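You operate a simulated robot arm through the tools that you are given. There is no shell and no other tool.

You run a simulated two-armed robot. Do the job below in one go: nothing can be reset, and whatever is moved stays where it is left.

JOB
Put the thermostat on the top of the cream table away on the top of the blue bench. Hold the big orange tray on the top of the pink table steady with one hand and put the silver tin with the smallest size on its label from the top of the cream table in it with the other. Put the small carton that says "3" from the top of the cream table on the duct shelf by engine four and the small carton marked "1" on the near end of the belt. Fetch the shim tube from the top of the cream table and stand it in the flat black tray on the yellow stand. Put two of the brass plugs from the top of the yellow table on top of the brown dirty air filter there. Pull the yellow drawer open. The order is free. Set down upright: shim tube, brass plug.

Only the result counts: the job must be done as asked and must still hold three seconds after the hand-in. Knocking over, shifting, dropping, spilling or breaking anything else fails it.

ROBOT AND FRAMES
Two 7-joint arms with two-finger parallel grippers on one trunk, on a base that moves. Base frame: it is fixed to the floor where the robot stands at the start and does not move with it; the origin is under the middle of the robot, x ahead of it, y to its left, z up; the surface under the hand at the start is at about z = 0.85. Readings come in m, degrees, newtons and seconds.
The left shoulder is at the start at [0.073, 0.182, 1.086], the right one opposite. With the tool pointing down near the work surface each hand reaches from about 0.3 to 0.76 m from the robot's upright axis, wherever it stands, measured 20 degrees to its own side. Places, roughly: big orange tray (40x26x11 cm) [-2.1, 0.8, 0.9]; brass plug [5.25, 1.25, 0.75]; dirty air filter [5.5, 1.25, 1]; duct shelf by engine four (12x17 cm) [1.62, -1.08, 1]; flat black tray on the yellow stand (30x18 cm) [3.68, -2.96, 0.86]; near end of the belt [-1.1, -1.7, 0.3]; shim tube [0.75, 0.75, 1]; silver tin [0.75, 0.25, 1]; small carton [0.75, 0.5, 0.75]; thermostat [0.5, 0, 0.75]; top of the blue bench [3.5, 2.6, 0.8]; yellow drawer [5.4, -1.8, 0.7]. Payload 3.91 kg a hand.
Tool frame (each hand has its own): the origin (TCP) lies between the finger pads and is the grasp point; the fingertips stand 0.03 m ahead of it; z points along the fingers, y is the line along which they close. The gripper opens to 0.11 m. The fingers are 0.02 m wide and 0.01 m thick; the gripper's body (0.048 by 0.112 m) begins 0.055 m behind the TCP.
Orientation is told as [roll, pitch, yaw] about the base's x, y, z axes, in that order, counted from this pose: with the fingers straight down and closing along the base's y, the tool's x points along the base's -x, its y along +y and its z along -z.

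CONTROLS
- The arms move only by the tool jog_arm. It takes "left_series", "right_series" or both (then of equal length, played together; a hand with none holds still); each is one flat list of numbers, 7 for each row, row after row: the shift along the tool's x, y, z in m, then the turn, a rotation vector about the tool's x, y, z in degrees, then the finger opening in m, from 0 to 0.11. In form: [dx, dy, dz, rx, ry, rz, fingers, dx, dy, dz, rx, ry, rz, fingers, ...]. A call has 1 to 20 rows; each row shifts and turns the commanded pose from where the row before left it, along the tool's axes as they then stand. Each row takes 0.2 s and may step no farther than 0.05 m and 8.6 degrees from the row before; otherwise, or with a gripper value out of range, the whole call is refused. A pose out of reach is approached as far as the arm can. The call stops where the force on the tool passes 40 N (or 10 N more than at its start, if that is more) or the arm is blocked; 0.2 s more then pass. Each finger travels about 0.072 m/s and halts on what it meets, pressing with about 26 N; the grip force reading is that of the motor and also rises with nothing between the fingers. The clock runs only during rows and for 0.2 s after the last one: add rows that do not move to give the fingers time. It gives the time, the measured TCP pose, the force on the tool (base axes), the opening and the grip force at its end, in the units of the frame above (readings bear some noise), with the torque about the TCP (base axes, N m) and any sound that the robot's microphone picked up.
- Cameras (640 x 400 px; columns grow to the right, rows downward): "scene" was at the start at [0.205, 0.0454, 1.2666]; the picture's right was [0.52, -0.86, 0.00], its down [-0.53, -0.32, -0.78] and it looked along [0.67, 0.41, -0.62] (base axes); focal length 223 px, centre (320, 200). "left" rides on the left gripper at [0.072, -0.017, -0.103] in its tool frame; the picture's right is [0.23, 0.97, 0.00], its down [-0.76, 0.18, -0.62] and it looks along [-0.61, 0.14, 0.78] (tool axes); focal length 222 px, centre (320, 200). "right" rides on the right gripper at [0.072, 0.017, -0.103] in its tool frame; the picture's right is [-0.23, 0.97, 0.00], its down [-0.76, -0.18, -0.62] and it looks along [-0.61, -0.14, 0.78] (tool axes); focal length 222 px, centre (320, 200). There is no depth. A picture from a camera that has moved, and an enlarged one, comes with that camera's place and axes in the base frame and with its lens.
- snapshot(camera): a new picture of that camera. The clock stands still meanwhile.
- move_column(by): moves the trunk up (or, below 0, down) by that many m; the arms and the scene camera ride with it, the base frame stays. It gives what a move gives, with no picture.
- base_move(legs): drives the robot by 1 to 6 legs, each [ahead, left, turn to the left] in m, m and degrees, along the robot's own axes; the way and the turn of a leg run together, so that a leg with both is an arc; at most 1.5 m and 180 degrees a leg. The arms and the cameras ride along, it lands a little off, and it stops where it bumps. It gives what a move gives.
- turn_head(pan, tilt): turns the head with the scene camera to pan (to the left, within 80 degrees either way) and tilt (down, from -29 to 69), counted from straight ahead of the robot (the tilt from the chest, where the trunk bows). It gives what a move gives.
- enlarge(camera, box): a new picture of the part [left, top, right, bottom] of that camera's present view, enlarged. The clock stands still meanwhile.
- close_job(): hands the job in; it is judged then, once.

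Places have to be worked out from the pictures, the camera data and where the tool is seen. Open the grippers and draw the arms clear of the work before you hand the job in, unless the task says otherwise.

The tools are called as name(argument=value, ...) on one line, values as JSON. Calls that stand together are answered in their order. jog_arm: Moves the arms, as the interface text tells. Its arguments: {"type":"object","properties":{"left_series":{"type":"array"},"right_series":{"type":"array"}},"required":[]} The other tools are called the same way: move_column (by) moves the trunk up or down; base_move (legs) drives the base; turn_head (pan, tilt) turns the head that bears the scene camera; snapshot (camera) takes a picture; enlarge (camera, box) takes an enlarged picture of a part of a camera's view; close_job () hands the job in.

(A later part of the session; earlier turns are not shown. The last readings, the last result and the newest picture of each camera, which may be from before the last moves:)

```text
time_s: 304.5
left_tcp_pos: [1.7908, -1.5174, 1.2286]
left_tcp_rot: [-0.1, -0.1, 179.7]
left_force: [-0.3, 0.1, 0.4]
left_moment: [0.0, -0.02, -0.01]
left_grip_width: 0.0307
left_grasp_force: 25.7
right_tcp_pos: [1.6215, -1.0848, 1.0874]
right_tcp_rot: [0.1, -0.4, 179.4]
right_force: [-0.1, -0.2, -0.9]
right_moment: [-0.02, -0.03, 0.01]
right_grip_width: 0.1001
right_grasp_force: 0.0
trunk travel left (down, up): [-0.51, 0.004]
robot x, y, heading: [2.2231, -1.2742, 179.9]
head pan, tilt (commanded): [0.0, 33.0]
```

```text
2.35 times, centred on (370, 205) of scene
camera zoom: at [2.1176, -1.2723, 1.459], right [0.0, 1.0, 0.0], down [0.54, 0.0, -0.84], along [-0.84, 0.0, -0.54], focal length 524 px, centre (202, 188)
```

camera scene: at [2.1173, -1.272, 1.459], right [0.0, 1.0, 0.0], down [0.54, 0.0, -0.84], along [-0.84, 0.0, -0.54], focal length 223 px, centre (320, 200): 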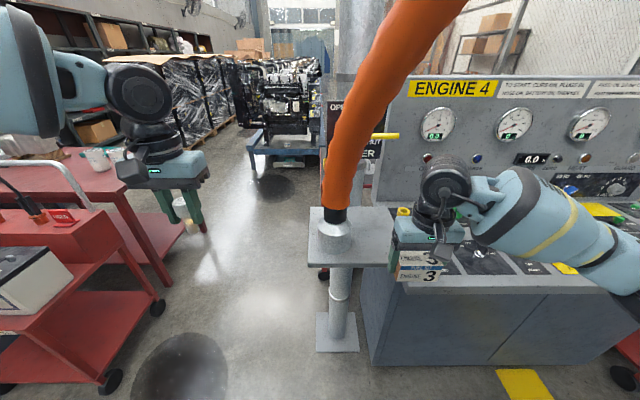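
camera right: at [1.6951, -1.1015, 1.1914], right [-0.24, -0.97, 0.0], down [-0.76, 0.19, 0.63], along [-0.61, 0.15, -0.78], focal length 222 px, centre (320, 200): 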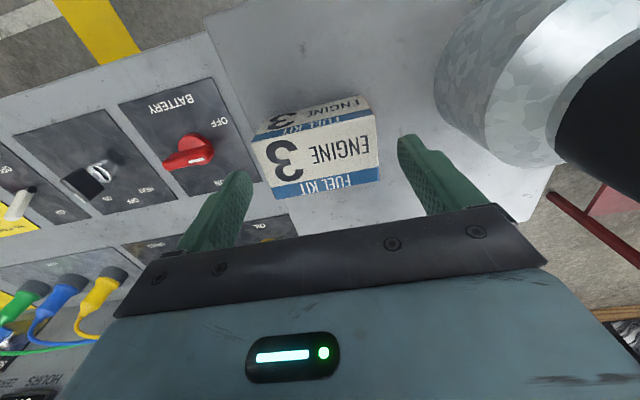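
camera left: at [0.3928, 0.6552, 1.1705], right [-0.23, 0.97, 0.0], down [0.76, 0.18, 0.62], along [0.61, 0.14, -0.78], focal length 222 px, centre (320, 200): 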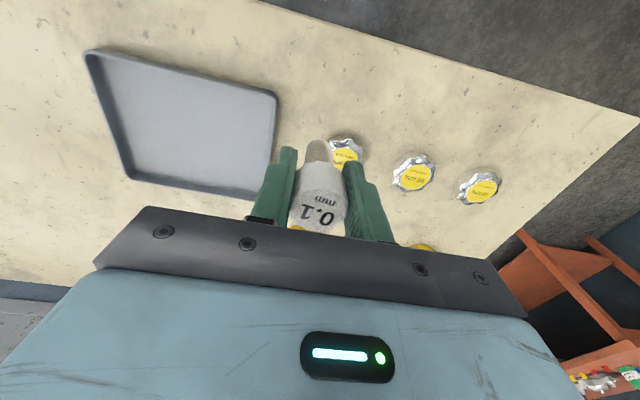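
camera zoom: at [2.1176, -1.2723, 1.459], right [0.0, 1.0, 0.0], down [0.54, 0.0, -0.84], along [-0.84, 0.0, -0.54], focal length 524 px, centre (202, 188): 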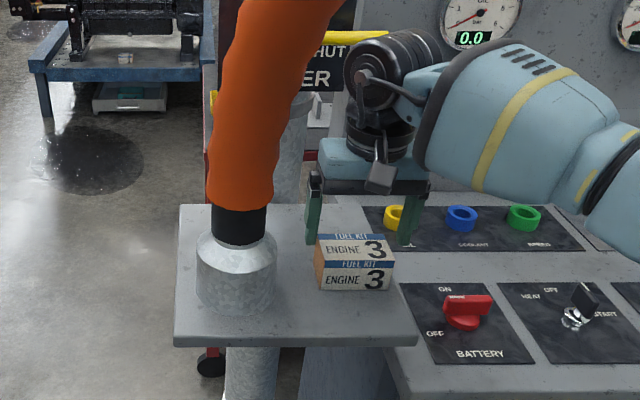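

Carton 3 stands on the duct shelf. I raise the right hand a little more, draw it back, and back the base out of the bay.

jog_arm(right_series=[0, 0, -0.025, 0, 0, 0, 0.1, 0.045, -0.003, 0, 0, 0, 0, 0.1, 0.045, -0.003, 0, 0, 0, 0, 0.1, 0.045, -0.003, 0, 0, 0, 0, 0.1, 0.045, -0.003, 0, 0, 0, 0, 0.1])

base_move(legs=[[-0.27, 0, 0]])

turn_head(pan=70, tilt=20)

snapshot(camera="scene")

```text
time_s: 305.7
left_tcp_pos: [1.7915, -1.5173, 1.2285]
left_tcp_rot: [0.0, -0.1, 179.7]
left_force: [0.6, -0.5, -0.2]
left_moment: [-0.01, 0.02, 0.03]
left_grip_width: 0.0307
left_grasp_force: 25.8
right_tcp_pos: [1.8022, -1.0705, 1.1115]
right_tcp_rot: [0.1, -0.2, 179.4]
right_force: [0.3, -0.3, -0.1]
right_moment: [0.0, -0.01, -0.04]
right_grip_width: 0.0997
right_grasp_force: 0.0
trunk travel left (down, up): [-0.51, 0.004]
robot x, y, heading: [2.2216, -1.2735, 179.8]
head pan, tilt (commanded): [0.0, 33.0]
```

```text
time_s: 307.6
left_tcp_pos: [2.0604, -1.5187, 1.2273]
left_tcp_rot: [0.0, -0.1, 179.6]
left_force: [-0.1, 0.3, -1.0]
left_moment: [-0.03, 0.01, 0.0]
left_grip_width: 0.0303
left_grasp_force: 25.9
right_tcp_pos: [2.0729, -1.0739, 1.1109]
right_tcp_rot: [0.1, -0.3, 179.4]
right_force: [-0.6, 0.8, -0.6]
right_moment: [-0.05, 0.02, -0.01]
right_grip_width: 0.0999
right_grasp_force: 0.0
trunk travel left (down, up): [-0.51, 0.004]
robot x, y, heading: [2.4955, -1.2782, 179.9]
head pan, tilt (commanded): [0.0, 33.0]
```

```text
time_s: 309.1
left_tcp_pos: [2.0617, -1.5176, 1.2274]
left_tcp_rot: [0.0, 0.0, 179.6]
left_force: [-0.7, 0.3, -0.3]
left_moment: [-0.04, 0.03, -0.01]
left_grip_width: 0.0304
left_grasp_force: 25.5
right_tcp_pos: [2.0739, -1.0736, 1.1107]
right_tcp_rot: [0.1, -0.3, 179.3]
right_force: [0.3, 0.0, 0.3]
right_moment: [0.05, 0.02, 0.0]
right_grip_width: 0.0998
right_grasp_force: 0.1
trunk travel left (down, up): [-0.51, 0.004]
robot x, y, heading: [2.4968, -1.2727, 179.7]
head pan, tilt (commanded): [70.0, 20.0]
```

```text
taken
camera scene: at [2.4451, -1.3612, 1.4796], right [-0.94, 0.35, 0.0], down [0.12, 0.32, -0.94], along [-0.33, -0.88, -0.34], focal length 223 px, centre (320, 200)
```

scene: 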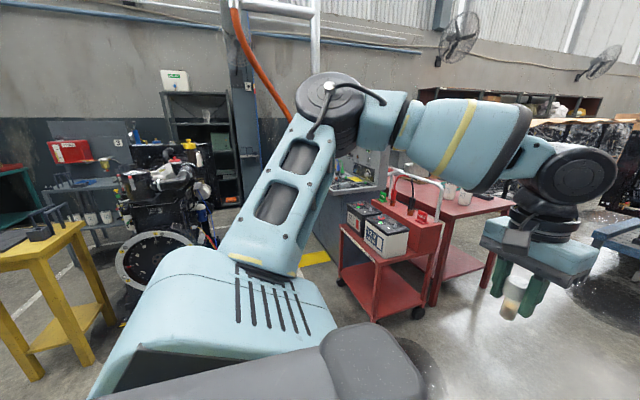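

Next the shim tube to the yellow stand. I slide to the aisle, turn to face -y and look at the stand.

base_move(legs=[[0, 0.55, 0], [0, 0, 90]])

turn_head(pan=40, tilt=22)

snapshot(camera="scene")

```text
time_s: 318.1
left_tcp_pos: [2.7297, -2.2531, 1.2283]
left_tcp_rot: [-0.1, 0.0, -90.7]
left_force: [0.0, -0.7, -0.4]
left_moment: [-0.03, -0.03, 0.02]
left_grip_width: 0.0301
left_grasp_force: 26.3
right_tcp_pos: [2.285, -2.2379, 1.112]
right_tcp_rot: [0.1, -0.3, -91.0]
right_force: [-0.4, -0.7, -0.9]
right_moment: [-0.01, -0.03, -0.01]
right_grip_width: 0.0999
right_grasp_force: 0.2
trunk travel left (down, up): [-0.51, 0.004]
robot x, y, heading: [2.4911, -1.8174, -90.6]
head pan, tilt (commanded): [70.0, 20.0]
```

```text
time_s: 319.1
left_tcp_pos: [2.7298, -2.2529, 1.2274]
left_tcp_rot: [0.0, 0.0, -90.7]
left_force: [0.0, -0.3, -0.5]
left_moment: [0.0, 0.0, -0.01]
left_grip_width: 0.0306
left_grasp_force: 25.8
right_tcp_pos: [2.2857, -2.2383, 1.111]
right_tcp_rot: [0.0, -0.3, -91.0]
right_force: [1.0, -0.2, 0.3]
right_moment: [0.04, -0.02, -0.03]
right_grip_width: 0.1002
right_grasp_force: 0.1
trunk travel left (down, up): [-0.51, 0.004]
robot x, y, heading: [2.4906, -1.8202, -90.9]
head pan, tilt (commanded): [40.0, 22.0]
```

```text
taken
camera scene: at [2.5474, -1.9058, 1.4764], right [-0.77, -0.63, 0.0], down [-0.24, 0.29, -0.93], along [0.59, -0.72, -0.37], focal length 223 px, centre (320, 200)
```

scene: 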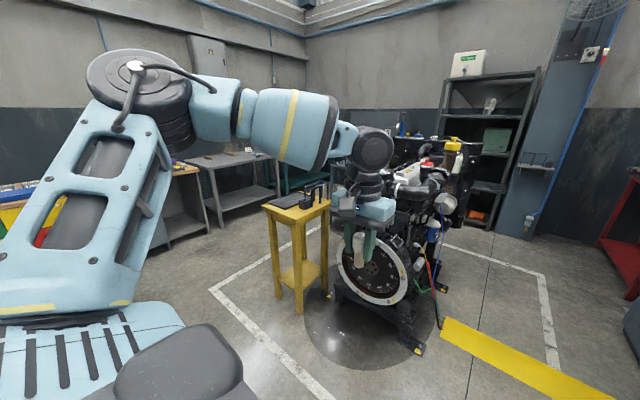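

I zoom in on the yellow stand's top.

enlarge(camera="scene", box=[240, 160, 360, 250])

```text
4.44 times, centred on (300, 205) of scene
camera zoom: at [2.5474, -1.9058, 1.4764], right [-0.77, -0.63, 0.0], down [-0.24, 0.29, -0.93], along [0.59, -0.72, -0.37], focal length 990 px, centre (409, 178)
```

zoom: 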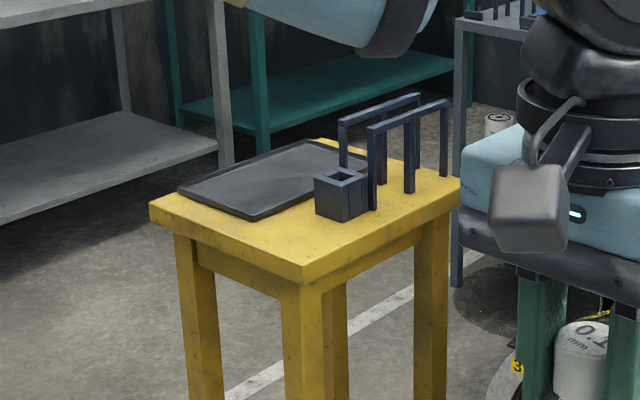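

The tray lies at about x 3.60–3.785, y -3.12 to -2.825; a black rack stands to its right. I tuck the right hand back and up, lower the trunk to normal, and drive to about [3.45, -2.30] facing -y.

jog_arm(right_series=[0.035, -0.01, -0.03, 0, 0, 0, 0.1, 0.035, -0.01, -0.03, 0, 0, 0, 0.1, 0.035, -0.01, -0.03, 0, 0, 0, 0.1])

move_column(by=-0.16)

base_move(legs=[[0, 0.96, 0.9], [0.45, 0, 0]])

turn_head(pan=0, tilt=42)

snapshot(camera="scene")

snapshot(camera="left")

```text
time_s: 319.9
left_tcp_pos: [2.7303, -2.2529, 1.2286]
left_tcp_rot: [0.0, -0.1, -90.6]
left_force: [0.1, -0.2, 0.3]
left_moment: [0.01, -0.03, 0.01]
left_grip_width: 0.0305
left_grasp_force: 25.7
right_tcp_pos: [2.2574, -2.1327, 1.1991]
right_tcp_rot: [0.1, -0.3, -91.1]
right_force: [-1.0, -0.3, 0.0]
right_moment: [-0.01, -0.04, 0.0]
right_grip_width: 0.0997
right_grasp_force: 0.0
trunk travel left (down, up): [-0.51, 0.004]
robot x, y, heading: [2.4894, -1.82, -90.8]
head pan, tilt (commanded): [40.0, 22.0]
```

```text
time_s: 321.7
left_tcp_pos: [2.7299, -2.2534, 1.0681]
left_tcp_rot: [-0.1, 0.1, -90.7]
left_force: [-0.3, 0.1, -1.6]
left_moment: [0.01, 0.02, -0.01]
left_grip_width: 0.0304
left_grasp_force: 25.7
right_tcp_pos: [2.2569, -2.1321, 1.0407]
right_tcp_rot: [0.1, -0.3, -90.9]
right_force: [-0.7, 0.3, 0.8]
right_moment: [0.01, 0.02, 0.01]
right_grip_width: 0.0998
right_grasp_force: 0.0
trunk travel left (down, up): [-0.35, 0.164]
robot x, y, heading: [2.4878, -1.8198, -90.5]
head pan, tilt (commanded): [40.0, 22.0]
```

```text
time_s: 332.6
left_tcp_pos: [3.6842, -2.6912, 1.0678]
left_tcp_rot: [0.0, 0.1, -89.8]
left_force: [-0.3, 0.6, -0.1]
left_moment: [0.01, -0.02, 0.01]
left_grip_width: 0.0304
left_grasp_force: 25.7
right_tcp_pos: [3.2102, -2.5801, 1.041]
right_tcp_rot: [0.2, -0.3, -90.0]
right_force: [0.3, 0.6, 0.7]
right_moment: [0.0, 0.01, -0.02]
right_grip_width: 0.0998
right_grasp_force: 0.0
trunk travel left (down, up): [-0.35, 0.164]
robot x, y, heading: [3.4342, -2.2605, -89.3]
head pan, tilt (commanded): [40.0, 22.0]
```

```text
time_s: 333.7
left_tcp_pos: [3.6833, -2.689, 1.0672]
left_tcp_rot: [0.0, 0.0, -89.8]
left_force: [0.6, -0.9, -0.1]
left_moment: [0.01, 0.0, 0.01]
left_grip_width: 0.0304
left_grasp_force: 25.8
right_tcp_pos: [3.2101, -2.5803, 1.0413]
right_tcp_rot: [0.1, -0.3, -90.0]
right_force: [-0.1, 0.3, 0.1]
right_moment: [0.01, 0.02, -0.02]
right_grip_width: 0.0999
right_grasp_force: 0.0
trunk travel left (down, up): [-0.35, 0.164]
robot x, y, heading: [3.4346, -2.2575, -89.7]
head pan, tilt (commanded): [0.0, 42.0]
```

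```text
taken
camera scene: at [3.4365, -2.4766, 1.2612], right [-1.0, -0.01, 0.0], down [0.0, 0.67, -0.74], along [0.0, -0.74, -0.67], focal length 223 px, centre (320, 200)
```

scene: 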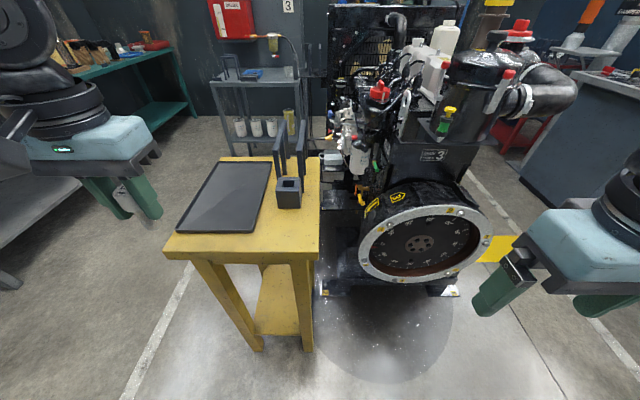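

```text
taken
camera left: at [3.6666, -2.6188, 1.1706], right [0.97, 0.23, 0.0], down [0.18, -0.76, 0.62], along [0.14, -0.61, -0.78], focal length 222 px, centre (320, 200)
```

left: 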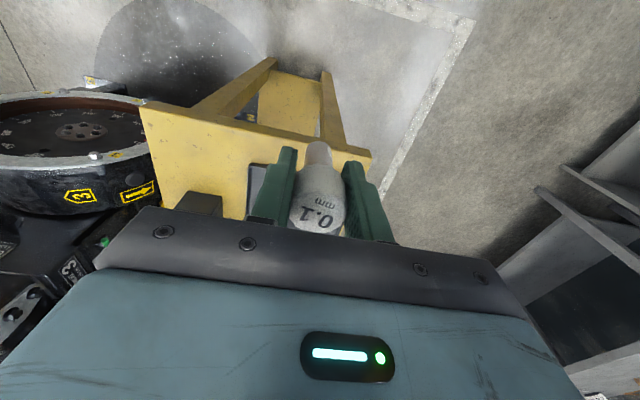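

The tray's free floor is x 3.60–3.785, y -3.12 to -2.82. I drive 8 cm closer and move the tube over the tray at about [3.69, -2.92].

base_move(legs=[[0.08, 0, 0]])

jog_arm(left_series=[-0.03, 0, 0.012, 0, 0, 0, 0.02, -0.03, 0, 0.012, 0, 0, 0, 0.02, -0.03, 0, 0.012, 0, 0, 0, 0.02, -0.03, 0, 0.012, 0, 0, 0, 0.02, -0.03, 0, 0.012, 0, 0, 0, 0.02, 0, 0, 0, 0, 0, 0, 0.02])

snapshot(camera="scene")

snapshot(camera="left")

```text
time_s: 334.8
left_tcp_pos: [3.6837, -2.771, 1.0667]
left_tcp_rot: [0.0, 0.1, -89.8]
left_force: [0.0, -0.5, -0.7]
left_moment: [0.02, -0.01, -0.01]
left_grip_width: 0.0305
left_grasp_force: 26.2
right_tcp_pos: [3.2103, -2.6595, 1.0405]
right_tcp_rot: [0.2, -0.2, -90.0]
right_force: [-0.2, 0.0, 0.1]
right_moment: [0.01, -0.01, 0.0]
right_grip_width: 0.1001
right_grasp_force: 0.1
trunk travel left (down, up): [-0.35, 0.164]
robot x, y, heading: [3.4372, -2.3425, -89.7]
head pan, tilt (commanded): [0.0, 42.0]
```

```text
time_s: 336.1
left_tcp_pos: [3.6865, -2.9211, 1.0048]
left_tcp_rot: [-0.1, -0.1, -89.7]
left_force: [0.4, 0.5, 0.2]
left_moment: [-0.01, 0.0, -0.01]
left_grip_width: 0.0308
left_grasp_force: 26.5
right_tcp_pos: [3.2102, -2.6577, 1.0395]
right_tcp_rot: [0.1, -0.2, -89.9]
right_force: [0.8, 1.1, 0.1]
right_moment: [-0.05, 0.02, 0.01]
right_grip_width: 0.1002
right_grasp_force: 0.1
trunk travel left (down, up): [-0.35, 0.164]
robot x, y, heading: [3.4393, -2.3398, -89.7]
head pan, tilt (commanded): [0.0, 42.0]
```

```text
taken
camera scene: at [3.4369, -2.5553, 1.2613], right [-1.0, -0.01, 0.0], down [0.0, 0.67, -0.74], along [0.0, -0.74, -0.67], focal length 223 px, centre (320, 200)
```

scene: 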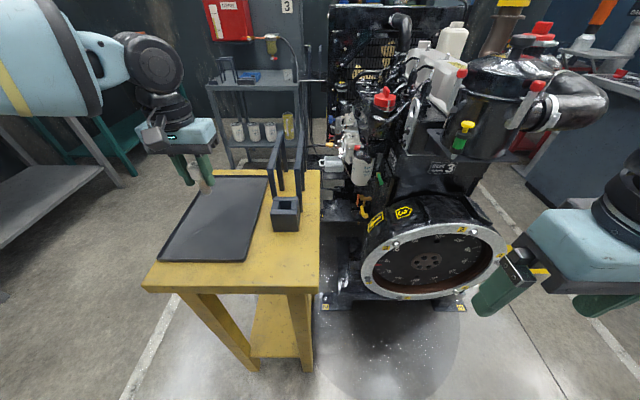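

```text
taken
camera left: at [3.6682, -2.8492, 1.1084], right [0.97, 0.23, 0.0], down [0.18, -0.76, 0.62], along [0.14, -0.61, -0.78], focal length 222 px, centre (320, 200)
```

left: 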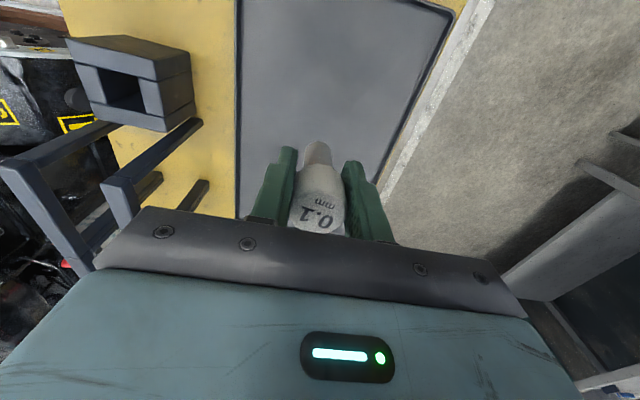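

The tube hangs over the tray, clear of the rack. I lower it in steps until it touches.

jog_arm(left_series=[0, 0, 0.035, 0, 0, 0, 0.02, 0, 0, 0.03, 0, 0, 0, 0.02, 0, 0, 0.015, 0, 0, 0, 0.02, 0, 0, 0.007, 0, 0, 0, 0.02, 0, 0, 0.003, 0, 0, 0, 0.02, 0, 0, 0, 0, 0, 0, 0.02])

snapshot(camera="left")

```text
time_s: 337.6
left_tcp_pos: [3.6842, -2.9213, 0.917]
left_tcp_rot: [0.0, 0.0, -89.7]
left_force: [0.7, -0.2, -0.2]
left_moment: [-0.01, -0.04, -0.02]
left_grip_width: 0.0305
left_grasp_force: 25.7
right_tcp_pos: [3.2099, -2.6582, 1.0409]
right_tcp_rot: [0.0, -0.3, -90.0]
right_force: [-0.4, -0.6, -0.9]
right_moment: [-0.04, -0.01, 0.0]
right_grip_width: 0.0996
right_grasp_force: 0.1
trunk travel left (down, up): [-0.35, 0.164]
robot x, y, heading: [3.4372, -2.3404, -89.7]
head pan, tilt (commanded): [0.0, 42.0]
```

```text
taken
camera left: at [3.6675, -2.8482, 1.0207], right [0.97, 0.23, 0.0], down [0.18, -0.76, 0.62], along [0.14, -0.61, -0.78], focal length 222 px, centre (320, 200)
```

left: 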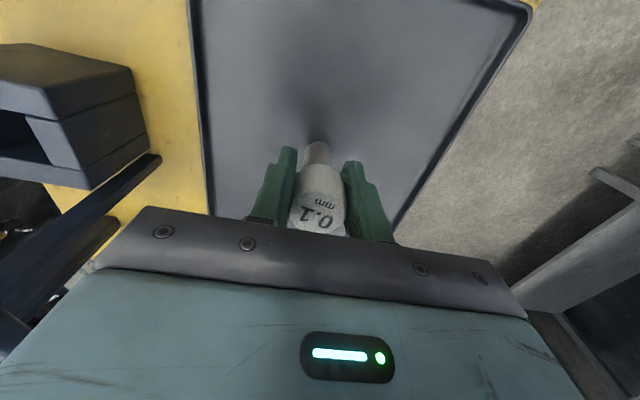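

No contact at z = 0.917; I keep lowering by small steps.

jog_arm(left_series=[0, 0, 0.004, 0, 0, 0, 0.02, 0, 0, 0.003, 0, 0, 0, 0.02, 0, 0, 0, 0, 0, 0, 0.02])

```text
time_s: 338.4
left_tcp_pos: [3.6848, -2.919, 0.9111]
left_tcp_rot: [0.1, 0.1, -89.7]
left_force: [-0.5, 0.8, 0.2]
left_moment: [-0.01, -0.01, 0.0]
left_grip_width: 0.0306
left_grasp_force: 25.8
right_tcp_pos: [3.21, -2.6574, 1.0403]
right_tcp_rot: [0.1, -0.2, -89.9]
right_force: [-0.7, -0.6, 0.1]
right_moment: [-0.02, -0.01, 0.0]
right_grip_width: 0.1002
right_grasp_force: 0.0
trunk travel left (down, up): [-0.35, 0.164]
robot x, y, heading: [3.4371, -2.3382, -89.6]
head pan, tilt (commanded): [0.0, 42.0]
```

jog_arm(left_series=[0, 0, 0.003, 0, 0, 0, 0.02, 0, 0, 0.002, 0, 0, 0, 0.02, 0, 0, 0, 0, 0, 0, 0.02])

```text
time_s: 339.1
left_tcp_pos: [3.6843, -2.9203, 0.9084]
left_tcp_rot: [0.0, -0.3, -89.6]
left_force: [1.3, -1.9, 18.1]
left_moment: [-0.2, -0.03, 0.01]
left_grip_width: 0.0308
left_grasp_force: 26.0
right_tcp_pos: [3.2097, -2.6575, 1.0404]
right_tcp_rot: [0.2, -0.4, -89.9]
right_force: [-0.2, 0.4, 0.9]
right_moment: [-0.04, 0.03, 0.04]
right_grip_width: 0.1
right_grasp_force: 0.0
trunk travel left (down, up): [-0.35, 0.164]
robot x, y, heading: [3.4339, -2.3463, -89.8]
head pan, tilt (commanded): [0.0, 42.0]
```

Contact (18 N) at z = 0.908. I ease off 1.5 mm, open slowly, then rise straight up.

jog_arm(left_series=[0, 0, -0.0015, 0, 0, 0, 0.02, 0, 0, 0, 0, 0, 0, 0.034, 0, 0, 0, 0, 0, 0, 0.042, 0, 0, 0, 0, 0, 0, 0.055, 0, 0, 0, 0, 0, 0, 0.065, 0, 0, 0, 0, 0, 0, 0.065, 0, 0, -0.02, 0, 0, 0, 0.065, 0, 0, -0.03, 0, 0, 0, 0.065, 0, 0, -0.035, 0, 0, 0, 0.065])

snapshot(camera="left")

snapshot(camera="scene")

```text
time_s: 341.1
left_tcp_pos: [3.6872, -2.9174, 0.9919]
left_tcp_rot: [0.0, 0.0, -89.7]
left_force: [-0.3, -0.3, 0.4]
left_moment: [-0.01, 0.02, 0.0]
left_grip_width: 0.0649
left_grasp_force: 0.0
right_tcp_pos: [3.2096, -2.6577, 1.0407]
right_tcp_rot: [0.1, -0.3, -89.9]
right_force: [0.1, 0.0, -0.2]
right_moment: [0.0, 0.0, -0.01]
right_grip_width: 0.1
right_grasp_force: 0.0
trunk travel left (down, up): [-0.35, 0.164]
robot x, y, heading: [3.4334, -2.3374, -89.5]
head pan, tilt (commanded): [0.0, 42.0]
```

```text
taken
camera left: at [3.6689, -2.8467, 1.0956], right [0.97, 0.23, 0.0], down [0.18, -0.76, 0.62], along [0.15, -0.61, -0.78], focal length 222 px, centre (320, 200)
```

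left: 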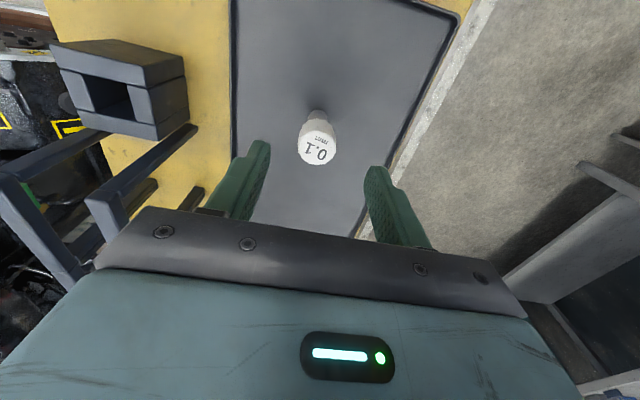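

```text
taken
camera scene: at [3.4369, -2.5556, 1.2612], right [-1.0, -0.01, 0.0], down [0.0, 0.67, -0.74], along [0.0, -0.74, -0.67], focal length 223 px, centre (320, 200)
```

scene: 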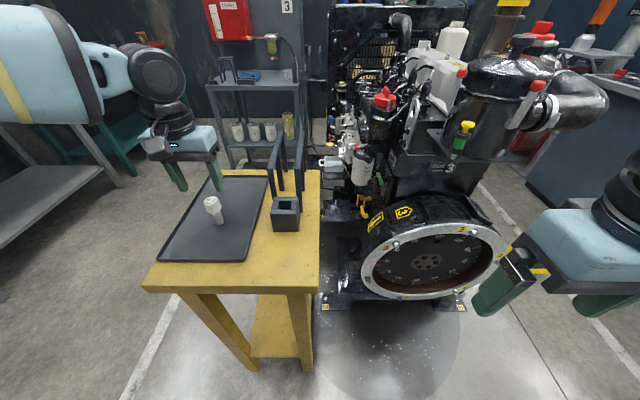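

The shim tube stands upright in the tray. I pull the left hand back, retreat to the aisle, and turn toward the drawers (+x).

jog_arm(left_series=[0, 0, -0.04, 0, 0, 0, 0.065, 0.04, 0, -0.03, 0, 0, 0, 0.08, 0.045, 0, 0, 0, 0, 0, 0.1, 0.045, 0, 0, 0, 0, 0, 0.11, 0.045, 0, 0, 0, 0, 0, 0.11])

base_move(legs=[[-0.55, 0, 0], [0, 0, 90]])

turn_head(pan=0, tilt=25)

snapshot(camera="scene")

```text
time_s: 342.4
left_tcp_pos: [3.6832, -2.7438, 1.0634]
left_tcp_rot: [0.0, 0.1, -89.7]
left_force: [0.7, -0.1, -0.6]
left_moment: [0.01, -0.02, 0.01]
left_grip_width: 0.1101
left_grasp_force: 0.1
right_tcp_pos: [3.21, -2.658, 1.0408]
right_tcp_rot: [0.1, -0.3, -89.8]
right_force: [-0.6, -0.1, 0.1]
right_moment: [0.02, -0.02, 0.02]
right_grip_width: 0.1
right_grasp_force: 0.0
trunk travel left (down, up): [-0.35, 0.164]
robot x, y, heading: [3.4364, -2.3423, -89.8]
head pan, tilt (commanded): [0.0, 42.0]
```

```text
time_s: 348.4
left_tcp_pos: [3.8989, -1.7038, 1.0587]
left_tcp_rot: [1.1, 0.8, -20.3]
left_force: [-0.6, -0.1, -0.5]
left_moment: [0.01, 0.01, 0.01]
left_grip_width: 0.1099
left_grasp_force: 0.0
right_tcp_pos: [3.6581, -2.1167, 1.0393]
right_tcp_rot: [0.3, -0.2, -19.9]
right_force: [0.1, 0.0, -0.3]
right_moment: [0.0, -0.01, 0.0]
right_grip_width: 0.1001
right_grasp_force: 0.0
trunk travel left (down, up): [-0.35, 0.164]
robot x, y, heading: [3.4345, -1.7922, -19.4]
head pan, tilt (commanded): [0.0, 42.0]
stopped in leg 2: the robot was blocked; the commanded pose is now the measured one
```

```text
time_s: 349.2
left_tcp_pos: [3.9013, -1.7039, 1.0579]
left_tcp_rot: [1.0, 0.7, -20.1]
left_force: [-0.5, 0.4, -0.5]
left_moment: [-0.01, 0.01, 0.01]
left_grip_width: 0.1101
left_grasp_force: 0.1
right_tcp_pos: [3.6602, -2.1176, 1.0383]
right_tcp_rot: [0.4, -0.1, -19.8]
right_force: [-0.3, -0.8, 0.0]
right_moment: [-0.02, 0.01, -0.04]
right_grip_width: 0.1003
right_grasp_force: 0.1
trunk travel left (down, up): [-0.35, 0.164]
robot x, y, heading: [3.4328, -1.7902, -19.6]
head pan, tilt (commanded): [0.0, 25.0]
```

```text
taken
camera scene: at [3.6496, -1.8725, 1.2863], right [-0.33, -0.94, 0.0], down [-0.4, 0.15, -0.9], along [0.85, -0.3, -0.43], focal length 223 px, centre (320, 200)
```

scene: 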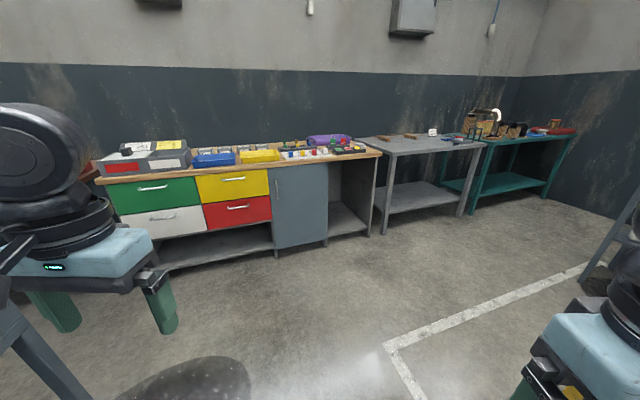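

The turn was blocked at heading -19.6°: something on the left touched, probably the grey rack. I look left to see what.

turn_head(pan=60, tilt=30)

snapshot(camera="scene")

snapshot(camera="left")

turn_head(pan=79, tilt=20)

snapshot(camera="scene")

```text
time_s: 350.5
left_tcp_pos: [3.9006, -1.704, 1.0586]
left_tcp_rot: [0.9, 0.8, -20.1]
left_force: [-0.1, 0.1, -0.7]
left_moment: [-0.02, -0.02, 0.03]
left_grip_width: 0.1099
left_grasp_force: 0.1
right_tcp_pos: [3.6606, -2.1187, 1.0394]
right_tcp_rot: [0.4, -0.1, -19.8]
right_force: [0.0, -0.6, -0.6]
right_moment: [0.0, 0.01, 0.0]
right_grip_width: 0.1001
right_grasp_force: 0.0
trunk travel left (down, up): [-0.35, 0.164]
robot x, y, heading: [3.4364, -1.7893, -19.6]
head pan, tilt (commanded): [60.0, 30.0]
```

```text
taken
camera scene: at [3.6317, -1.7832, 1.279], right [0.65, -0.76, -0.01], down [-0.38, -0.32, -0.87], along [0.66, 0.57, -0.5], focal length 223 px, centre (320, 200)
```

scene: 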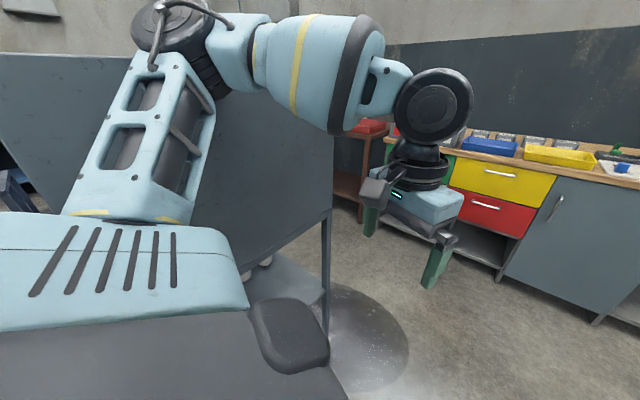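

```text
taken
camera left: at [3.8278, -1.6977, 1.1623], right [0.12, 0.99, 0.02], down [0.78, -0.11, 0.62], along [0.61, -0.06, -0.79], focal length 222 px, centre (320, 200)
```

left: 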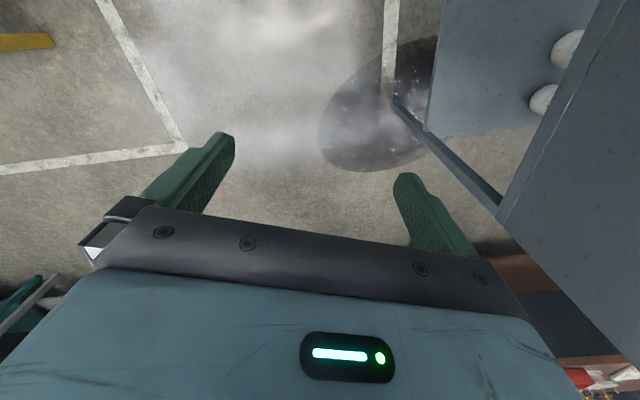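

```text
time_s: 351.3
left_tcp_pos: [3.9009, -1.7047, 1.0577]
left_tcp_rot: [0.9, 0.8, -20.1]
left_force: [-0.3, -0.1, 1.2]
left_moment: [0.02, -0.01, -0.01]
left_grip_width: 0.1099
left_grasp_force: 0.1
right_tcp_pos: [3.6589, -2.1191, 1.038]
right_tcp_rot: [0.3, -0.1, -19.9]
right_force: [-0.3, 0.2, 0.0]
right_moment: [-0.03, -0.01, 0.03]
right_grip_width: 0.1
right_grasp_force: 0.1
trunk travel left (down, up): [-0.35, 0.164]
robot x, y, heading: [3.4333, -1.7906, -19.5]
head pan, tilt (commanded): [79.0, 20.0]
```

```text
taken
camera scene: at [3.6102, -1.7618, 1.2952], right [0.86, -0.51, -0.01], down [-0.18, -0.29, -0.94], along [0.48, 0.81, -0.34], focal length 223 px, centre (320, 200)
```

scene: 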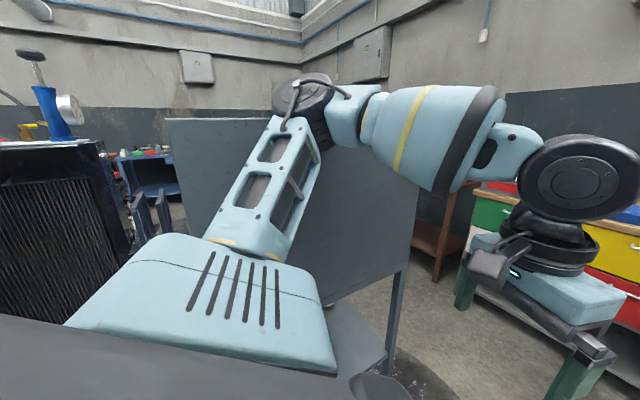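

The left elbow touched the rack's back panel. I turn back 20° at once, then move away from it before turning again.

base_move(legs=[[0, 0, -20]])

snapshot(camera="scene")

turn_head(pan=60, tilt=25)

snapshot(camera="scene")

```text
time_s: 352.8
left_tcp_pos: [3.9022, -1.862, 1.0589]
left_tcp_rot: [0.6, 0.5, -40.0]
left_force: [0.0, 0.1, -0.4]
left_moment: [-0.03, 0.04, -0.02]
left_grip_width: 0.1102
left_grasp_force: 0.1
right_tcp_pos: [3.5346, -2.1675, 1.0403]
right_tcp_rot: [0.1, -0.4, -39.8]
right_force: [-0.3, 0.6, -0.5]
right_moment: [0.0, 0.02, 0.01]
right_grip_width: 0.0999
right_grasp_force: 0.1
trunk travel left (down, up): [-0.35, 0.164]
robot x, y, heading: [3.4364, -1.7953, -39.6]
head pan, tilt (commanded): [79.0, 20.0]
```

```text
taken
camera scene: at [3.6088, -1.815, 1.2955], right [0.64, -0.77, 0.0], down [-0.26, -0.22, -0.94], along [0.72, 0.6, -0.34], focal length 223 px, centre (320, 200)
```

scene: 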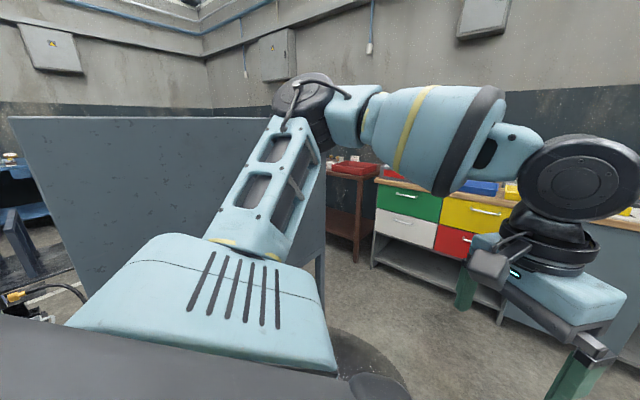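

```text
time_s: 353.6
left_tcp_pos: [3.9018, -1.8609, 1.0604]
left_tcp_rot: [0.6, 0.5, -40.1]
left_force: [-0.4, 0.3, -0.8]
left_moment: [0.02, 0.01, 0.03]
left_grip_width: 0.1101
left_grasp_force: 0.0
right_tcp_pos: [3.5336, -2.1687, 1.0402]
right_tcp_rot: [0.1, -0.5, -39.9]
right_force: [-0.6, 0.1, 0.4]
right_moment: [-0.01, -0.02, 0.01]
right_grip_width: 0.0999
right_grasp_force: 0.0
trunk travel left (down, up): [-0.35, 0.164]
robot x, y, heading: [3.4325, -1.7916, -39.4]
head pan, tilt (commanded): [60.0, 25.0]
```

```text
taken
camera scene: at [3.6232, -1.8417, 1.2874], right [0.35, -0.94, 0.0], down [-0.4, -0.15, -0.91], along [0.85, 0.32, -0.42], focal length 223 px, centre (320, 200)
```

scene: 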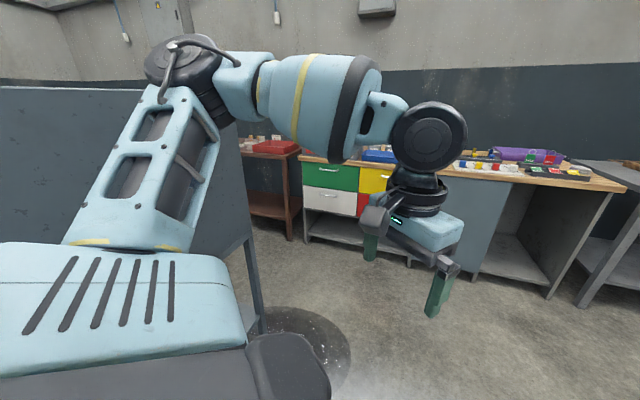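

The contact was light; I move away toward -y, turn to heading 0 with more room, and look at the drawers.

base_move(legs=[[0.31, -0.14, 0], [0, 0, 39.4]])

turn_head(pan=0, tilt=22)

snapshot(camera="scene")

turn_head(pan=65, tilt=22)

snapshot(camera="scene")

```text
time_s: 357.6
left_tcp_pos: [3.9916, -1.8531, 1.0588]
left_tcp_rot: [0.6, 0.5, -1.1]
left_force: [0.7, -0.3, 0.7]
left_moment: [0.0, 0.03, -0.02]
left_grip_width: 0.1099
left_grasp_force: 0.0
right_tcp_pos: [3.8975, -2.3218, 1.0424]
right_tcp_rot: [0.2, -0.3, -1.0]
right_force: [0.9, 0.0, 0.0]
right_moment: [0.03, -0.01, 0.02]
right_grip_width: 0.1
right_grasp_force: 0.0
trunk travel left (down, up): [-0.35, 0.164]
robot x, y, heading: [3.5822, -2.0921, -0.6]
head pan, tilt (commanded): [60.0, 25.0]
```

```text
time_s: 358.9
left_tcp_pos: [3.9909, -1.8523, 1.0587]
left_tcp_rot: [0.6, 0.4, -1.2]
left_force: [0.5, -0.4, 0.4]
left_moment: [0.01, 0.01, -0.01]
left_grip_width: 0.1099
left_grasp_force: 0.0
right_tcp_pos: [3.8992, -2.3231, 1.0403]
right_tcp_rot: [0.2, -0.4, -0.9]
right_force: [-0.3, -0.1, 0.2]
right_moment: [0.0, -0.01, -0.01]
right_grip_width: 0.1
right_grasp_force: 0.2
trunk travel left (down, up): [-0.35, 0.164]
robot x, y, heading: [3.5823, -2.0877, -0.5]
head pan, tilt (commanded): [0.0, 22.0]
```

```text
taken
camera scene: at [3.8088, -2.0925, 1.2923], right [-0.01, -1.0, 0.0], down [-0.37, 0.0, -0.93], along [0.93, -0.01, -0.37], focal length 223 px, centre (320, 200)
```

scene: 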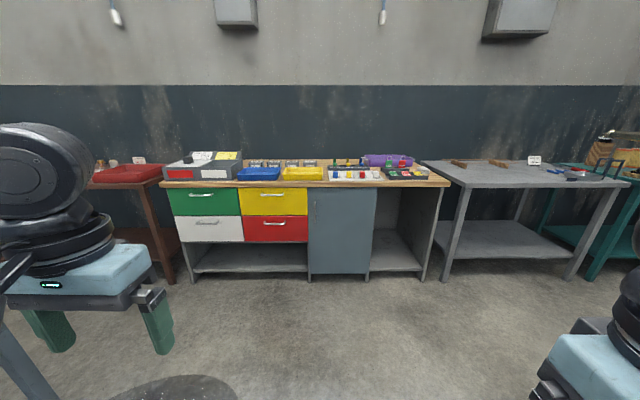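

```text
time_s: 360.3
left_tcp_pos: [3.9925, -1.8529, 1.0596]
left_tcp_rot: [0.6, 0.5, -1.2]
left_force: [1.1, 0.3, 0.5]
left_moment: [0.0, -0.01, 0.02]
left_grip_width: 0.1101
left_grasp_force: 0.1
right_tcp_pos: [3.8981, -2.3229, 1.0403]
right_tcp_rot: [0.1, -0.4, -0.9]
right_force: [-0.4, 0.3, -0.9]
right_moment: [-0.01, -0.02, -0.02]
right_grip_width: 0.0999
right_grasp_force: 0.1
trunk travel left (down, up): [-0.35, 0.164]
robot x, y, heading: [3.5816, -2.0933, -0.4]
head pan, tilt (commanded): [65.0, 22.0]
```

```text
taken
camera scene: at [3.7562, -2.0079, 1.2923], right [0.9, -0.43, 0.0], down [-0.16, -0.34, -0.93], along [0.4, 0.84, -0.37], focal length 223 px, centre (320, 200)
```

scene: 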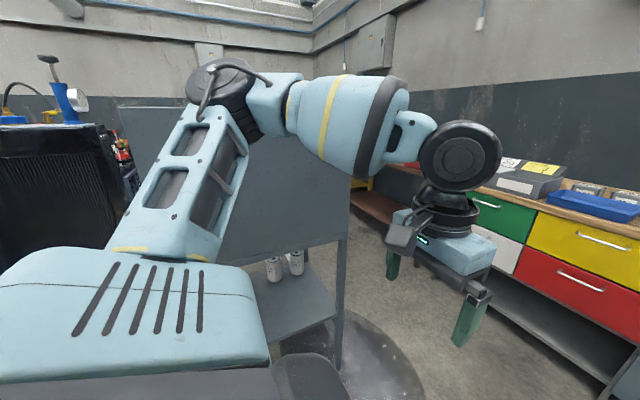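

The way is clear. The yellow drawer's bar handle is at about [5.3, -1.76, 0.705]. I lower the trunk, extend the right hand and turn it so its fingers point forward, closing vertically, to grip the bar.

move_column(by=-0.15)

jog_arm(right_series=[-0.045, 0.005, 0, 0, 0, 0, 0.1, -0.045, 0.005, 0, 0, 0, 0, 0.1, -0.045, 0.005, 0, 0, 0, 0, 0.1, -0.045, 0.005, 0, 0, 0, 0, 0.1, 0, 0, 0, -4.949, -4.949, 4.949, 0.1, 0, 0, 0, -4.949, -4.949, 4.949, 0.1, 0, 0, 0, -4.949, -4.949, 4.949, 0.1, 0, 0, 0, -4.949, -4.949, 4.949, 0.1, 0, 0, 0, -4.949, -4.949, 4.949, 0.1, 0, 0, 0, -4.949, -4.949, 4.949, 0.1, 0, 0, 0, -4.949, -4.949, 4.949, 0.1])

```text
time_s: 362.0
left_tcp_pos: [3.9929, -1.8521, 0.9101]
left_tcp_rot: [0.6, 0.5, -1.2]
left_force: [-0.3, -0.3, -0.4]
left_moment: [0.0, 0.0, 0.0]
left_grip_width: 0.1101
left_grasp_force: 0.1
right_tcp_pos: [3.898, -2.3225, 0.892]
right_tcp_rot: [0.1, -0.5, -0.9]
right_force: [0.5, 1.4, -0.5]
right_moment: [0.03, -0.02, -0.01]
right_grip_width: 0.1
right_grasp_force: 0.1
trunk travel left (down, up): [-0.2, 0.314]
robot x, y, heading: [3.5821, -2.0903, -0.8]
head pan, tilt (commanded): [65.0, 22.0]
```

```text
time_s: 364.4
left_tcp_pos: [3.9924, -1.8528, 0.9096]
left_tcp_rot: [0.5, 0.4, -1.2]
left_force: [-0.1, 0.0, -0.6]
left_moment: [0.01, 0.0, 0.02]
left_grip_width: 0.1099
left_grasp_force: 0.1
right_tcp_pos: [4.0776, -2.3065, 0.8921]
right_tcp_rot: [45.5, -19.5, -46.0]
right_force: [-0.4, -0.5, 1.0]
right_moment: [-0.02, -0.04, 0.02]
right_grip_width: 0.0999
right_grasp_force: 0.0
trunk travel left (down, up): [-0.2, 0.314]
robot x, y, heading: [3.5857, -2.0925, -0.9]
head pan, tilt (commanded): [65.0, 22.0]
```

Half the turn went smoothly. I complete it.

jog_arm(right_series=[0, 0, 0, -4.949, -4.949, 4.949, 0.1, 0, 0, 0, -4.949, -4.949, 4.949, 0.1, 0, 0, 0, -4.949, -4.949, 4.949, 0.1, 0, 0, 0, -4.949, -4.949, 4.949, 0.1, 0, 0, 0, -4.949, -4.949, 4.949, 0.1, 0, 0, 0, -4.949, -4.949, 4.949, 0.1, 0, 0, 0, -4.949, -4.949, 4.949, 0.1, 0, 0, 0, 0, 0, 0, 0.1])

snapshot(camera="right")

turn_head(pan=-15, tilt=30)

snapshot(camera="scene")

```text
time_s: 366.2
left_tcp_pos: [3.9915, -1.8533, 0.9095]
left_tcp_rot: [0.5, 0.5, -1.3]
left_force: [0.2, -0.3, -0.4]
left_moment: [0.04, -0.02, 0.01]
left_grip_width: 0.1099
left_grasp_force: 0.0
right_tcp_pos: [4.1255, -2.3433, 0.9084]
right_tcp_rot: [83.4, -8.9, -80.0]
right_force: [0.1, 0.6, 0.5]
right_moment: [-0.01, -0.05, 0.02]
right_grip_width: 0.1001
right_grasp_force: 0.1
right hand out of reach, approached as far as the arm can: row 2, 3, 4, 5, 6, 7
trunk travel left (down, up): [-0.2, 0.314]
robot x, y, heading: [3.5866, -2.0927, -0.6]
head pan, tilt (commanded): [65.0, 22.0]
```

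```text
taken
camera right: at [4.0127, -2.2844, 0.9261], right [0.12, -0.06, 0.99], down [-0.5, -0.87, 0.01], along [0.86, -0.49, -0.14], focal length 222 px, centre (320, 200)
```

right: 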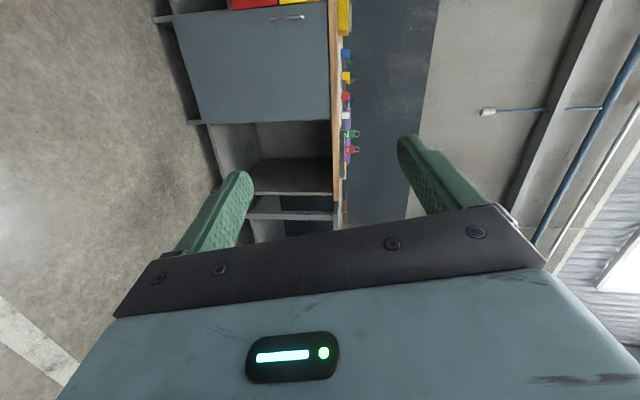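

```text
time_s: 367.8
left_tcp_pos: [3.9913, -1.853, 0.909]
left_tcp_rot: [0.6, 0.5, -1.2]
left_force: [0.2, -0.6, 0.1]
left_moment: [0.01, 0.03, -0.02]
left_grip_width: 0.11
left_grasp_force: 0.0
right_tcp_pos: [4.1242, -2.3425, 0.9087]
right_tcp_rot: [83.4, -8.9, -79.8]
right_force: [0.7, -1.5, 0.6]
right_moment: [-0.02, 0.0, -0.01]
right_grip_width: 0.1001
right_grasp_force: 0.1
trunk travel left (down, up): [-0.2, 0.314]
robot x, y, heading: [3.5829, -2.0945, -0.5]
head pan, tilt (commanded): [-15.0, 30.0]
```

```text
taken
camera scene: at [3.8475, -2.1164, 1.1243], right [-0.27, -0.96, 0.0], down [-0.48, 0.13, -0.87], along [0.83, -0.23, -0.5], focal length 223 px, centre (320, 200)
```

scene: 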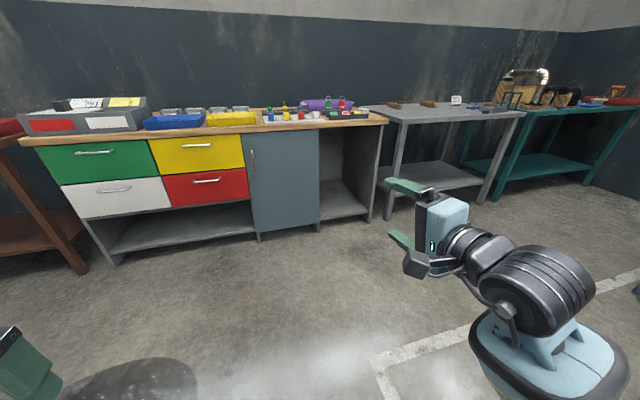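

The hand points forward now (about 10° off). I lower the trunk another 0.15 m to bring the hand near handle height, then trim the orientation.

move_column(by=-0.15)

jog_arm(right_series=[0.005, -0.02, 0.02, 0, 0, 0, 0.1, 0.005, -0.02, 0.02, 0, 0, 0, 0.1, 0, 0, 0, -5, -4, 3, 0.1, 0, 0, 0, -5, -4, 3, 0.1, 0, 0, 0, 0, 0, 0, 0.1])

```text
time_s: 369.5
left_tcp_pos: [3.9918, -1.853, 0.7586]
left_tcp_rot: [0.6, 0.5, -1.2]
left_force: [0.2, 0.1, 0.5]
left_moment: [0.04, -0.01, -0.05]
left_grip_width: 0.11
left_grasp_force: 0.1
right_tcp_pos: [4.1609, -2.3426, 0.6869]
right_tcp_rot: [75.5, -7.3, -78.7]
right_force: [-0.2, -0.1, -0.5]
right_moment: [-0.03, 0.0, 0.02]
right_grip_width: 0.1003
right_grasp_force: 0.0
trunk travel left (down, up): [-0.05, 0.464]
robot x, y, heading: [3.5849, -2.0913, -0.8]
head pan, tilt (commanded): [-15.0, 30.0]
```

```text
time_s: 370.7
left_tcp_pos: [3.9913, -1.8529, 0.7586]
left_tcp_rot: [0.6, 0.6, -1.2]
left_force: [-0.1, -0.3, 0.2]
left_moment: [-0.03, 0.01, 0.0]
left_grip_width: 0.1097
left_grasp_force: 0.2
right_tcp_pos: [4.1636, -2.3728, 0.682]
right_tcp_rot: [87.3, -6.8, -88.5]
right_force: [-0.4, 0.4, 0.0]
right_moment: [-0.03, 0.0, -0.03]
right_grip_width: 0.1001
right_grasp_force: 0.1
right hand out of reach, approached as far as the arm can: row 1, 2, 3, 4
trunk travel left (down, up): [-0.05, 0.464]
robot x, y, heading: [3.5854, -2.0889, -0.7]
head pan, tilt (commanded): [-15.0, 30.0]
```

The hand now points almost exactly along +x with vertical closing. I look at the drawer handle to measure it better from here.

turn_head(pan=8, tilt=12)

snapshot(camera="scene")

enlarge(camera="scene", box=[200, 140, 400, 260])

```text
time_s: 371.6
left_tcp_pos: [3.9908, -1.8537, 0.7604]
left_tcp_rot: [0.6, 0.5, -1.3]
left_force: [0.6, 0.3, 0.3]
left_moment: [0.0, 0.02, 0.0]
left_grip_width: 0.11
left_grasp_force: 0.1
right_tcp_pos: [4.1648, -2.3718, 0.6813]
right_tcp_rot: [87.2, -6.9, -88.0]
right_force: [-0.3, -0.3, -0.8]
right_moment: [0.0, 0.01, -0.05]
right_grip_width: 0.1
right_grasp_force: 0.0
trunk travel left (down, up): [-0.05, 0.464]
robot x, y, heading: [3.5828, -2.09, -1.0]
head pan, tilt (commanded): [8.0, 12.0]
```

```text
taken
camera scene: at [3.9131, -2.0808, 0.98], right [0.13, -0.99, 0.0], down [-0.21, -0.03, -0.98], along [0.97, 0.12, -0.21], focal length 223 px, centre (320, 200)
```

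scene: 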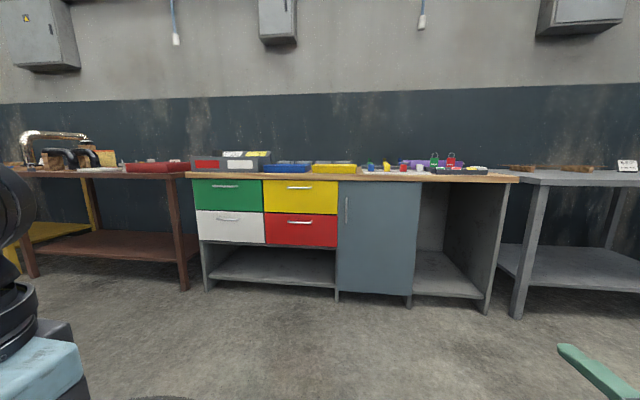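

```text
3.20 times, centred on (300, 200) of scene
camera zoom: at [3.9131, -2.0808, 0.98], right [0.13, -0.99, 0.0], down [-0.21, -0.03, -0.98], along [0.97, 0.12, -0.21], focal length 713 px, centre (384, 200)
```

zoom: 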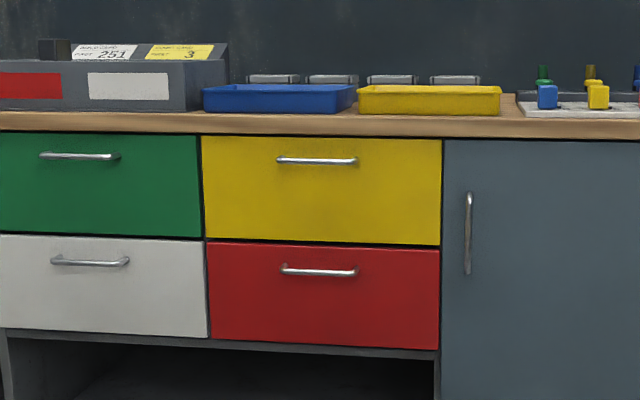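

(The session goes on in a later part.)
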